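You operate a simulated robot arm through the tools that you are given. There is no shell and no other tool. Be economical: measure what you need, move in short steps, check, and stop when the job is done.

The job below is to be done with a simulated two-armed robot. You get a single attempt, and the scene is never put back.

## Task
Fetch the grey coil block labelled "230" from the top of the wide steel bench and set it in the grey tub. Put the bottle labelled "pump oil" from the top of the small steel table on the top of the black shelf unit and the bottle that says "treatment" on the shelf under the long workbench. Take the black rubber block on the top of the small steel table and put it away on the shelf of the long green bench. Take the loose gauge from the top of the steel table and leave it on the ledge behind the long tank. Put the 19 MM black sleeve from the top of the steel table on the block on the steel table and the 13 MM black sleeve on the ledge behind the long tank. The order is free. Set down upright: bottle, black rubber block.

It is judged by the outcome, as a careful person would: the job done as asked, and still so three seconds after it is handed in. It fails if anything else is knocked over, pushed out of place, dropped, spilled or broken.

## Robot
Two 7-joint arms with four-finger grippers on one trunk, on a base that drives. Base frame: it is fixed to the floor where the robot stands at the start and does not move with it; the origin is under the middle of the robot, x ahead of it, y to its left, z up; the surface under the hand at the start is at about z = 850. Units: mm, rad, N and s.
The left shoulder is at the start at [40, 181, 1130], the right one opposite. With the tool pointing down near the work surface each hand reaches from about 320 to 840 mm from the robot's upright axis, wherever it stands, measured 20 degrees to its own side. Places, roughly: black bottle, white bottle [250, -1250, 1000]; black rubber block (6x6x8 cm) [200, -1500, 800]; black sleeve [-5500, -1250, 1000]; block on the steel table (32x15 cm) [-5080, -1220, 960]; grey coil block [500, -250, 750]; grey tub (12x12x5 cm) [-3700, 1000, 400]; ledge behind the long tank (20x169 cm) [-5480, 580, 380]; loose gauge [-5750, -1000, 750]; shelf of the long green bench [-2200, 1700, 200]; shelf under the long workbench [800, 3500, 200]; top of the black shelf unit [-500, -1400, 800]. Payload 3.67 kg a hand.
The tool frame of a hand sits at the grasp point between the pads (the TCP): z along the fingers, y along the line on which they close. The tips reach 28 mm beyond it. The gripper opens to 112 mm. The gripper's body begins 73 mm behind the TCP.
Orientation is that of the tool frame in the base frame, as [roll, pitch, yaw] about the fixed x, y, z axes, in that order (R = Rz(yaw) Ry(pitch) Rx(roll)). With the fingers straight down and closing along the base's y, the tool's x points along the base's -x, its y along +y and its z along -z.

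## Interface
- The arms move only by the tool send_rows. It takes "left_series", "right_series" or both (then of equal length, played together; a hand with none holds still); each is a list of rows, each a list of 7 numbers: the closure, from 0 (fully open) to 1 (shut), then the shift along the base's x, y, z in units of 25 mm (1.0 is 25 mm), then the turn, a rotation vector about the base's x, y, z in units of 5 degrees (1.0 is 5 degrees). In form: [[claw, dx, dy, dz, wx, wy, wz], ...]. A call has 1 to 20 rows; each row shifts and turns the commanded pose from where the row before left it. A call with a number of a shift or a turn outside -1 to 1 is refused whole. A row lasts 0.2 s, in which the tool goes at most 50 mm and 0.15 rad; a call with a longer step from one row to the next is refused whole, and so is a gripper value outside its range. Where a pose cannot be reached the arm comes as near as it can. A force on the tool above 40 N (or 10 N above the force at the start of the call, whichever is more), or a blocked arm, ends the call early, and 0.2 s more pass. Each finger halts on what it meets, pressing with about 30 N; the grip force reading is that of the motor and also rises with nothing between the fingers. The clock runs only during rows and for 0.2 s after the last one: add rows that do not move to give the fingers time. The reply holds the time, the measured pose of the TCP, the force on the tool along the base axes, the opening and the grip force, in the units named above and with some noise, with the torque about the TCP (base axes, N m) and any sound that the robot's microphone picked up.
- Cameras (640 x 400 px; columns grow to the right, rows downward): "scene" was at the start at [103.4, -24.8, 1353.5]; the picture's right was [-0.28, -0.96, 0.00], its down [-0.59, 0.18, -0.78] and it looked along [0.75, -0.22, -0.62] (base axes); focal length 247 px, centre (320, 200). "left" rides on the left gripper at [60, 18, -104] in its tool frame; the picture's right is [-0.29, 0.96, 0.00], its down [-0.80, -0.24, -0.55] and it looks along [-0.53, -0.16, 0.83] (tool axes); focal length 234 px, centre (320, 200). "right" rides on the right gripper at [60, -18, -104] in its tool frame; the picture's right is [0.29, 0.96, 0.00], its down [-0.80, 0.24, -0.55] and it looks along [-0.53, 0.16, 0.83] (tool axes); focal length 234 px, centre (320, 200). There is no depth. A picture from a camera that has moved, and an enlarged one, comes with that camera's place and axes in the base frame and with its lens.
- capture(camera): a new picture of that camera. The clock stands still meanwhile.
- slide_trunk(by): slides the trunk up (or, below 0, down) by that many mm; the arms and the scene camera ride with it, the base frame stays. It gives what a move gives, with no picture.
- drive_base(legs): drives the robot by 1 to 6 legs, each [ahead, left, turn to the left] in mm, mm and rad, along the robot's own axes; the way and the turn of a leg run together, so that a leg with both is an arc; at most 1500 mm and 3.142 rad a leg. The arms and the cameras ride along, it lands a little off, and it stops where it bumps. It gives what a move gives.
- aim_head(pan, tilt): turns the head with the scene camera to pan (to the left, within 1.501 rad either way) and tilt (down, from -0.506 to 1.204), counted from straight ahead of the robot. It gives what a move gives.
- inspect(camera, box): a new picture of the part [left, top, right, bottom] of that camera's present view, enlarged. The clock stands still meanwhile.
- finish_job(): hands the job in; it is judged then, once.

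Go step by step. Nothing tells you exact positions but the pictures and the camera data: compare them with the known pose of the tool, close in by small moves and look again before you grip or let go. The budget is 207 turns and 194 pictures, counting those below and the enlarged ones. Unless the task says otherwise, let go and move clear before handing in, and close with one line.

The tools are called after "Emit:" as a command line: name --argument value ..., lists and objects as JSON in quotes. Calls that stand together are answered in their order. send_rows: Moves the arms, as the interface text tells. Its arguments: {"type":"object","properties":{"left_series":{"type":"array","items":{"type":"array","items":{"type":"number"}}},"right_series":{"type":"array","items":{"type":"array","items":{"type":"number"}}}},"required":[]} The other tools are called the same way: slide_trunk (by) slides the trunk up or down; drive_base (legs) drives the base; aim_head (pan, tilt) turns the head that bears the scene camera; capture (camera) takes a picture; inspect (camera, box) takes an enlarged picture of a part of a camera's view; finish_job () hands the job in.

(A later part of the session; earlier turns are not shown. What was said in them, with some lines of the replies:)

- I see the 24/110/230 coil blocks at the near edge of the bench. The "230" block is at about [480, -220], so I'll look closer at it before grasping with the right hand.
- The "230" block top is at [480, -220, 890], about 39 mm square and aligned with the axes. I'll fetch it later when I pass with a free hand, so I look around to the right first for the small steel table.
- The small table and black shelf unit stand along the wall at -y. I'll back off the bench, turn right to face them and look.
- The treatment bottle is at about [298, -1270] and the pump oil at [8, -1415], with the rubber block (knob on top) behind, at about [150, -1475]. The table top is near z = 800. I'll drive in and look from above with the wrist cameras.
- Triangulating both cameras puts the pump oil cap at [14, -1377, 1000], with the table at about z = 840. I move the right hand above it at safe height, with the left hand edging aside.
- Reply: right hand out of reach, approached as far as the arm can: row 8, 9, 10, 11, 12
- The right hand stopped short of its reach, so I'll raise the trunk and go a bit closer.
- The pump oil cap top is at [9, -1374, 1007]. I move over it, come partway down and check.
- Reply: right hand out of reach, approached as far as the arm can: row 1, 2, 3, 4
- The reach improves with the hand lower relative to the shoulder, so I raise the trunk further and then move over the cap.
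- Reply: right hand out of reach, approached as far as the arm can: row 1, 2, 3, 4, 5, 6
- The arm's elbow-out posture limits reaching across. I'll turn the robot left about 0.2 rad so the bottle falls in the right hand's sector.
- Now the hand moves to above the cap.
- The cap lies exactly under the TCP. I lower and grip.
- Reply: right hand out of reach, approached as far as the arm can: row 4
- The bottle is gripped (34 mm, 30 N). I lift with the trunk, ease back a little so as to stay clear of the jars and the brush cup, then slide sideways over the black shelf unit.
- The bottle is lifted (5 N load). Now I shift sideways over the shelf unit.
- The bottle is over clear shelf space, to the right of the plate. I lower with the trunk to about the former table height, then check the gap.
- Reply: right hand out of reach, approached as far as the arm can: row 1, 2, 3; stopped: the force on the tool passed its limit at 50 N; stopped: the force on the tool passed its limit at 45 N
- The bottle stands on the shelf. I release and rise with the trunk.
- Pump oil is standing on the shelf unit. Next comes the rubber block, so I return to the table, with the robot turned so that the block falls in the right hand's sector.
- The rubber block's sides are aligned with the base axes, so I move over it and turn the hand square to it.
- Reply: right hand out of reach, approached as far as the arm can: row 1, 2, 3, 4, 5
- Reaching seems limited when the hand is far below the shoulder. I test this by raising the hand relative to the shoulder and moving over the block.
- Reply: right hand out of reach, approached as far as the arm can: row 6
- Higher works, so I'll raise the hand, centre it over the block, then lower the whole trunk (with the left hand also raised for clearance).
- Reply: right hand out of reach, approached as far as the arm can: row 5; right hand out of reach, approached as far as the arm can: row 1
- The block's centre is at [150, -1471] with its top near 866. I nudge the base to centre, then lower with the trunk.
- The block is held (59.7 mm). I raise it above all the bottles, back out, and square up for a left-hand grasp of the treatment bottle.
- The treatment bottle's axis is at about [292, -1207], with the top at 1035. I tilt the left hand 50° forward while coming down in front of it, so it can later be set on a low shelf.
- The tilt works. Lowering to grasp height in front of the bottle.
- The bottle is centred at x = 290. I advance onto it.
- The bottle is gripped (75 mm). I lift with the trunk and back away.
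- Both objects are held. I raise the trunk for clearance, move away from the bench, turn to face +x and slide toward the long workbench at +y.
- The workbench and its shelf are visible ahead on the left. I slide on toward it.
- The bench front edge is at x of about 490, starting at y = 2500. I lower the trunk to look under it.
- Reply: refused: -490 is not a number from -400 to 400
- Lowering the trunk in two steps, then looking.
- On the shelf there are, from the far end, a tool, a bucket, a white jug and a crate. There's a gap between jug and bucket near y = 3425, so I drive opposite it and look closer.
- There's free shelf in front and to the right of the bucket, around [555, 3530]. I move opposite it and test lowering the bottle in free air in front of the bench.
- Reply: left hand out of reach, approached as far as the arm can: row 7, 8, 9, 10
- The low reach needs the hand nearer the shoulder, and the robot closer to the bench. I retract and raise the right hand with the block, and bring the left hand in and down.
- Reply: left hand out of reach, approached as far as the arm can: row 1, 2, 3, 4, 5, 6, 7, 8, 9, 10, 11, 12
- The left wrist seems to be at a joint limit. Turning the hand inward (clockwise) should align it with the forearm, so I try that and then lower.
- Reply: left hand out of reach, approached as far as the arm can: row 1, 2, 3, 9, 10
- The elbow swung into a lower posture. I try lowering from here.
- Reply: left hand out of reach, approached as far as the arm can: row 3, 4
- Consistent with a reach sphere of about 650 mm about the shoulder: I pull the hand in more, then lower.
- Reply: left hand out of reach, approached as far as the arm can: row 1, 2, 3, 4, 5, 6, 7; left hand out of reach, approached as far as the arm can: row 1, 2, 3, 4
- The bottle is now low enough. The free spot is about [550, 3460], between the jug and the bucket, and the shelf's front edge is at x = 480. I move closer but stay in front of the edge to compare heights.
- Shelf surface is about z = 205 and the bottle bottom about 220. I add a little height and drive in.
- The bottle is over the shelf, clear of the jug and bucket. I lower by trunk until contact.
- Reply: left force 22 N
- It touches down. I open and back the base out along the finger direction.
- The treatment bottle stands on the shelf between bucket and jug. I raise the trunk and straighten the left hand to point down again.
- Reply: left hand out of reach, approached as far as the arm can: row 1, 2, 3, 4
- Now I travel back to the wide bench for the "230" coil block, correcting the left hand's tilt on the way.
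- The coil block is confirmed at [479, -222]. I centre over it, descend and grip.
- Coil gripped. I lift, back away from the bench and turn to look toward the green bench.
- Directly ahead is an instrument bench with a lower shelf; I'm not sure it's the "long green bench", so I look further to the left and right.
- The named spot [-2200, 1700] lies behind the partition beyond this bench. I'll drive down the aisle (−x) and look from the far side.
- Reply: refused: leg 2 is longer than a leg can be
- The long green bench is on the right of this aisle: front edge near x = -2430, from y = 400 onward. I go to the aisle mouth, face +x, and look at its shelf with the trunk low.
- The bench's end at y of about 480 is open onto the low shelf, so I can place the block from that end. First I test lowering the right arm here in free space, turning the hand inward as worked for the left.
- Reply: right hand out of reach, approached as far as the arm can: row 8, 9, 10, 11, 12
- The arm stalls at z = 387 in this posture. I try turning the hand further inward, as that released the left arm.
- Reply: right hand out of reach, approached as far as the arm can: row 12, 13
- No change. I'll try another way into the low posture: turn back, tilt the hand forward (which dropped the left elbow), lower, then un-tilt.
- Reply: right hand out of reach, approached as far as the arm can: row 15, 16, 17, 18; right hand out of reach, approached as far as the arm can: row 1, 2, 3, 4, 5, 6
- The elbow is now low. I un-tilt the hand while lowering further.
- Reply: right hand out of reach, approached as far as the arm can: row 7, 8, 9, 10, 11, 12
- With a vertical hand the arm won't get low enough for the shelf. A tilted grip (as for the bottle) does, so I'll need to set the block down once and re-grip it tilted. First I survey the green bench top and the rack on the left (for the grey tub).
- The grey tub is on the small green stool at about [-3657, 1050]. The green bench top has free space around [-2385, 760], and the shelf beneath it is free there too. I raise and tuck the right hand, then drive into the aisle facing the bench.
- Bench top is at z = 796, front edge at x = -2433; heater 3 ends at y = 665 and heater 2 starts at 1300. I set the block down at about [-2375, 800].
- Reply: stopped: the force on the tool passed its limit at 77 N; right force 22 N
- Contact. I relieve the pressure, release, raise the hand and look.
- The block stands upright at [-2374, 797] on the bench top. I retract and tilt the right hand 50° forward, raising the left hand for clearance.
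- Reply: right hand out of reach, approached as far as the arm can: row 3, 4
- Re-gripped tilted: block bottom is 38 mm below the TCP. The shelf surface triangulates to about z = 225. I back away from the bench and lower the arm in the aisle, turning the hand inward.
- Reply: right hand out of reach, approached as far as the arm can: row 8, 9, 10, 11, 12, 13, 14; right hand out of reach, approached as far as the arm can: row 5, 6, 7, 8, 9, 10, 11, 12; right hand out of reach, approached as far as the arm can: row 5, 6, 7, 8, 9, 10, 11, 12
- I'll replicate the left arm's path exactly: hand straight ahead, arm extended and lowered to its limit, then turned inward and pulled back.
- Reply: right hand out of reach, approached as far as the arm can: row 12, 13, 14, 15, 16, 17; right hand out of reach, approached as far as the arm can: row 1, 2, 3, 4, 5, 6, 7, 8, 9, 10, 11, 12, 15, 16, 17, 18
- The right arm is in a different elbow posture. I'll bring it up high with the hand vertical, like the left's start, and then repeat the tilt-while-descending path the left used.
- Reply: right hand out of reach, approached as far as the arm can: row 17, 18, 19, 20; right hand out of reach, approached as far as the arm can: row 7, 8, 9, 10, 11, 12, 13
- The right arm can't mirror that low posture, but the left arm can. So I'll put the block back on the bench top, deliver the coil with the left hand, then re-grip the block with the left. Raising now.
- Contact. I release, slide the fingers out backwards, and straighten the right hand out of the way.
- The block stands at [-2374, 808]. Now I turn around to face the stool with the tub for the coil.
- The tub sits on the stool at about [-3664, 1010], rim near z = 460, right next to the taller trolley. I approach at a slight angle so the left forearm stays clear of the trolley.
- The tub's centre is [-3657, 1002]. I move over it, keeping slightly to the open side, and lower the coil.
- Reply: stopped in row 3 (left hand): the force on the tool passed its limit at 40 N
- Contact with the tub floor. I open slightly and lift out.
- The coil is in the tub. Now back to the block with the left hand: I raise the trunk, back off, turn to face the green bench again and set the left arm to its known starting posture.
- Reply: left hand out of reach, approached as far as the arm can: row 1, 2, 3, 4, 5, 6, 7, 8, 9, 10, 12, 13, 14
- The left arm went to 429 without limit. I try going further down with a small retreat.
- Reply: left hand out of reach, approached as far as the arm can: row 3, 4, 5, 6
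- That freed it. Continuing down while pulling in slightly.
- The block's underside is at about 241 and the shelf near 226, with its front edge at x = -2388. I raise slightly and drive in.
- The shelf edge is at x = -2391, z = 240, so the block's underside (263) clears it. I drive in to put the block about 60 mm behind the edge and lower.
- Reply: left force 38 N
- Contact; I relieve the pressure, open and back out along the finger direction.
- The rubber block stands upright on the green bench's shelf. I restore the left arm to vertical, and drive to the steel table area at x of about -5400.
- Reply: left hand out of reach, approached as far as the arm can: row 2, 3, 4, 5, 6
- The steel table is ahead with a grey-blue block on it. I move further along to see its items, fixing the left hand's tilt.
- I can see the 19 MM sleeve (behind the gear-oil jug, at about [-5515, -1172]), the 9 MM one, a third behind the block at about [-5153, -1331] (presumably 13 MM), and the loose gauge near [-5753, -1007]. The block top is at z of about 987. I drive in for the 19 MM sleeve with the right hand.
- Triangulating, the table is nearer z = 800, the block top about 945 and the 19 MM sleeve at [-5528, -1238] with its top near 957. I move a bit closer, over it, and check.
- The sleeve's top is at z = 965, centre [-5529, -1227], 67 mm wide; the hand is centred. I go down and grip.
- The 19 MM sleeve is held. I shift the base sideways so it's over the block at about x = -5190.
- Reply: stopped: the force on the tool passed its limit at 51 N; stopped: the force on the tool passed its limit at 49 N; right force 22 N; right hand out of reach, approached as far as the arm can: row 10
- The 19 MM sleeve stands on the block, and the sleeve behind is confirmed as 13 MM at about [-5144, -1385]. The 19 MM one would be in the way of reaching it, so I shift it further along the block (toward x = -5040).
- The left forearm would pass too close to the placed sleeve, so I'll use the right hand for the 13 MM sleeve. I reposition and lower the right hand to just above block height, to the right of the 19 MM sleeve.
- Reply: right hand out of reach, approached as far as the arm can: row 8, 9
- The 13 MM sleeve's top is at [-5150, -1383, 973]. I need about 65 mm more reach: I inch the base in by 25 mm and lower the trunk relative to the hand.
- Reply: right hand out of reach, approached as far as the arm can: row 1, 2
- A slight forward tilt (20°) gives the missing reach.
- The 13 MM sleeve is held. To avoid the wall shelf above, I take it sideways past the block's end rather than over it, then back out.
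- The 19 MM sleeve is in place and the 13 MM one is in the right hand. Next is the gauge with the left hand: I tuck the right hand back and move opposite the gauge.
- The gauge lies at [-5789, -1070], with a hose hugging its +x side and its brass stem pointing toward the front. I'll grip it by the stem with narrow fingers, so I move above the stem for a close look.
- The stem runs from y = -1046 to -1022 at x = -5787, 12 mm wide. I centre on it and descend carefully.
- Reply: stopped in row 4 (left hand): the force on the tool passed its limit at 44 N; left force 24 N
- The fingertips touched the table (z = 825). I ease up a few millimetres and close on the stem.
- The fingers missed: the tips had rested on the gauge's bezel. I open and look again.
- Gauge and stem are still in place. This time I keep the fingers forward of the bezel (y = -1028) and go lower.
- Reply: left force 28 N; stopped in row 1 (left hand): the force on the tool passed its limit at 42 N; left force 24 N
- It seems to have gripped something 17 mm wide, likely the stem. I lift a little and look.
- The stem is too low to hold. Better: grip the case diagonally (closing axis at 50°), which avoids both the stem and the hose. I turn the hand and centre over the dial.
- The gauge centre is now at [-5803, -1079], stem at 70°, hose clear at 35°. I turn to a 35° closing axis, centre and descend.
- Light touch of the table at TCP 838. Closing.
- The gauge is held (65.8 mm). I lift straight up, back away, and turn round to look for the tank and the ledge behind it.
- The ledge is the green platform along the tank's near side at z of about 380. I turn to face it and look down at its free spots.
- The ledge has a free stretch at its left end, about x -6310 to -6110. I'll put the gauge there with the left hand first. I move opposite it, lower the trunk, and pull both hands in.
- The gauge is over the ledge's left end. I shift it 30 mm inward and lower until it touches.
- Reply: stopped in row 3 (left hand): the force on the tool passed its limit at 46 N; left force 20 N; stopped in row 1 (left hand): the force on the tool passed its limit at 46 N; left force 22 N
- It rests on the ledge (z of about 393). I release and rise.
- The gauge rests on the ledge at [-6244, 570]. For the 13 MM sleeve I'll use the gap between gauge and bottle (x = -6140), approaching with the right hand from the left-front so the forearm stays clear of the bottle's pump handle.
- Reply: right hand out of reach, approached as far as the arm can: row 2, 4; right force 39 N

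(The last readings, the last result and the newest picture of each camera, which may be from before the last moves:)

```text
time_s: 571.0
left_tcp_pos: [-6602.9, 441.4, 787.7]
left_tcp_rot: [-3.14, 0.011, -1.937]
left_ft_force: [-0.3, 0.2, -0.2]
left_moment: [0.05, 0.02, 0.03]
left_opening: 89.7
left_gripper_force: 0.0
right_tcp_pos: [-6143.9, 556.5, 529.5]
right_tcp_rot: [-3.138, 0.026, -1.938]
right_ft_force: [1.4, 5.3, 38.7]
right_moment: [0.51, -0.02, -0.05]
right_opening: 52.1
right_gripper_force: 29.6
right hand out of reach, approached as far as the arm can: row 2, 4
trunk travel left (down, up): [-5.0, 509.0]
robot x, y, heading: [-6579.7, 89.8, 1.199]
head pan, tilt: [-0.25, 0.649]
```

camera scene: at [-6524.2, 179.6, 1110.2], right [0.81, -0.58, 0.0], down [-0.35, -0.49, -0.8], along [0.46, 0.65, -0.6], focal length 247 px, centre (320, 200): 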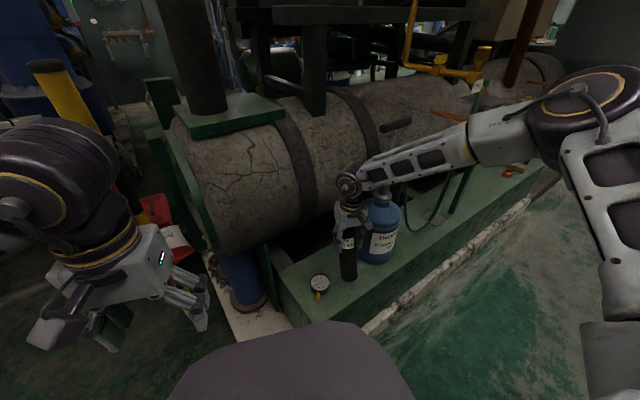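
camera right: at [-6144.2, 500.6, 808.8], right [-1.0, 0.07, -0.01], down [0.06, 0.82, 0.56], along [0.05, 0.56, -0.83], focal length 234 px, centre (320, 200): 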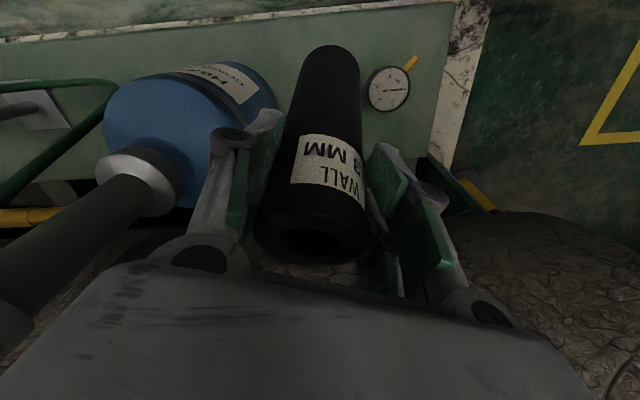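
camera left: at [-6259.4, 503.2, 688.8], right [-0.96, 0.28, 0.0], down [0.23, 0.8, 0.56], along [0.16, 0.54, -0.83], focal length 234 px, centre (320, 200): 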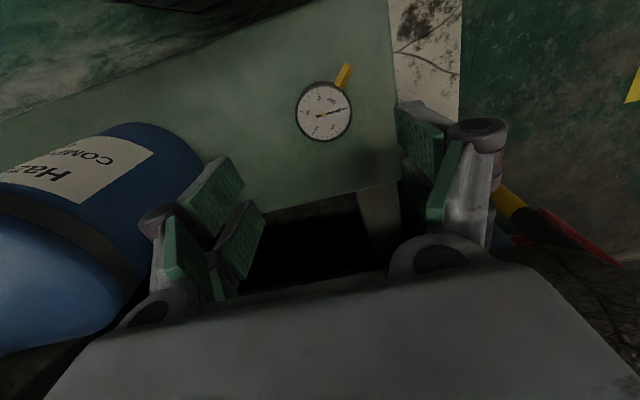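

Contact. I relieve the pressure, open, and rise.

Emit:
send_rows --right_series '[[0.75, 0, 0, 0.15, 0, 0, 0], [0.75, 0, 0, 0.08, 0, 0, 0], [0.75, 0, 0, 0, 0, 0, 0]]'

Emit:
send_rows --right_series '[[0.6, 0, 0, 0, 0, 0, 0], [0.45, 0, 0, 0, 0, 0, 0], [0.33, 0, 0, 0, 0, 0, 0], [0.33, 0, 0, 0, 0, 0, 0], [0.33, 0, 0, 1, 0, 0, 0], [0.33, 0, 0, 1, 0, 0, 0], [0.33, 0, 0, 1, 0, 0, 0], [0.33, 0, 0, 1, 0, 0, 0], [0.33, 0, 0, 1, 0, 0, 0], [0.33, 0, 0, 1, 0, 0, 0], [0.33, 0, 0, 1, 0, 0, 0], [0.33, 0, 0, 1, 0, 0, 0], [0.33, 0, 0, 0, 0, 0, 0]]'

Emit:
capture --camera "right"

```text
time_s: 571.8
left_tcp_pos: [-6602.3, 442.7, 786.9]
left_tcp_rot: [-3.14, 0.007, -1.937]
left_ft_force: [-0.1, 0.9, -0.7]
left_moment: [0.0, -0.03, 0.0]
left_opening: 89.7
left_gripper_force: 0.0
right_tcp_pos: [-6143.8, 553.6, 527.4]
right_tcp_rot: [-3.137, 0.012, -1.938]
right_ft_force: [-2.4, 6.7, 10.7]
right_moment: [0.97, 0.34, -0.05]
right_opening: 51.7
right_gripper_force: 30.1
trunk travel left (down, up): [-5.0, 509.0]
robot x, y, heading: [-6580.8, 91.7, 1.2]
head pan, tilt: [-0.25, 0.649]
```

```text
time_s: 574.6
left_tcp_pos: [-6601.2, 442.4, 785.5]
left_tcp_rot: [3.141, 0.007, -1.938]
left_ft_force: [-0.4, 0.1, 1.0]
left_moment: [-0.02, 0.01, 0.01]
left_opening: 89.4
left_gripper_force: 0.1
right_tcp_pos: [-6142.8, 555.2, 727.4]
right_tcp_rot: [-3.135, 0.013, -1.938]
right_ft_force: [-0.4, 0.4, -0.4]
right_moment: [0.01, 0.0, -0.05]
right_opening: 75.5
right_gripper_force: 0.0
trunk travel left (down, up): [-5.0, 509.0]
robot x, y, heading: [-6586.5, 90.8, 1.197]
head pan, tilt: [-0.25, 0.649]
```

```text
8 pictures are left
camera right: at [-6148.7, 491.4, 831.4], right [-1.0, 0.07, -0.01], down [0.06, 0.82, 0.56], along [0.05, 0.56, -0.83], focal length 234 px, centre (320, 200)
```

right: 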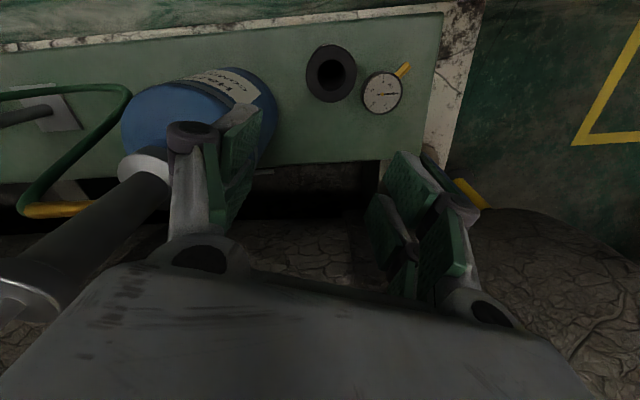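

The 13 MM sleeve stands on the ledge beside the gauge. I move clear and take a last check.

Emit:
send_rows --right_series '[[0.33, 0, 0, 1, 0, 0, 0], [0.33, 0, 0, 1, 0, 0, 0], [0.33, 0, -0.8, 1, 0, 0, 0], [0.33, -0.2, -1, 0, 0, 0, 0], [0.33, -0.2, -1, 0, 0, 0, 0], [0.33, 0, 0, 0, 0, 0, 0]]'

Emit:
drive_base --legs '[[-350, 0, 0]]'

Emit:
inspect --camera "scene" --box '[220, 120, 460, 270]'

```text
time_s: 576.0
left_tcp_pos: [-6601.9, 442.5, 785.9]
left_tcp_rot: [-3.141, 0.008, -1.937]
left_ft_force: [0.2, -0.2, 0.1]
left_moment: [0.0, -0.01, 0.0]
left_opening: 89.8
left_gripper_force: 0.0
right_tcp_pos: [-6154.1, 484.6, 801.2]
right_tcp_rot: [-3.137, 0.012, -1.939]
right_ft_force: [0.0, 0.7, -0.6]
right_moment: [0.0, 0.03, -0.01]
right_opening: 74.9
right_gripper_force: 0.1
trunk travel left (down, up): [-5.0, 509.0]
robot x, y, heading: [-6582.4, 91.7, 1.204]
head pan, tilt: [-0.25, 0.649]
```

```text
time_s: 578.3
left_tcp_pos: [-6727.4, 117.9, 787.0]
left_tcp_rot: [3.14, 0.006, -1.931]
left_ft_force: [0.3, -1.3, -0.2]
left_moment: [0.04, -0.02, -0.01]
left_opening: 89.8
left_gripper_force: 0.1
right_tcp_pos: [-6281.7, 161.9, 801.4]
right_tcp_rot: [-3.136, 0.013, -1.931]
right_ft_force: [0.4, -0.5, -0.8]
right_moment: [0.01, -0.03, 0.01]
right_opening: 75.1
right_gripper_force: 0.1
trunk travel left (down, up): [-5.0, 509.0]
robot x, y, heading: [-6703.8, -233.6, 1.21]
head pan, tilt: [-0.25, 0.649]
```

```text
2.67 times, centred on (340, 195) of scene
camera zoom: at [-6648.9, -145.0, 1110.3], right [0.82, -0.57, 0.0], down [-0.35, -0.49, -0.8], along [0.46, 0.65, -0.6], focal length 659 px, centre (267, 213)
```

zoom: 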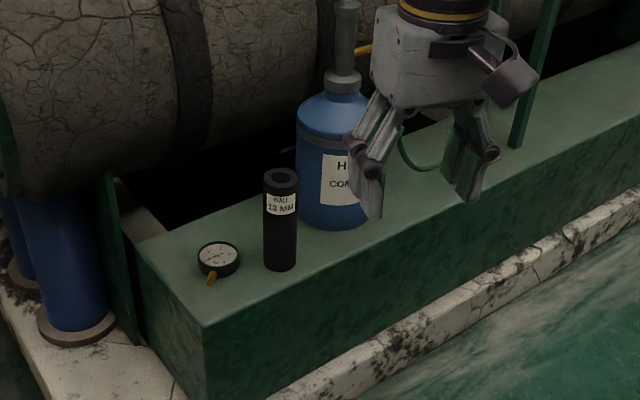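

The gauge and the 13 MM sleeve stand safely on the ledge, and everything else was checked when I placed it. I hand in the job.

Emit:
finish_job

```text
The job is handed in.
```

All seven items were moved to the places you asked for: the bottles and the rubber block upright, both sleeves standing, both hands empty and clear. I saw each one standing in its place after letting go, except the 19 MM sleeve, which I moved along the block and saw once more only from a distance.
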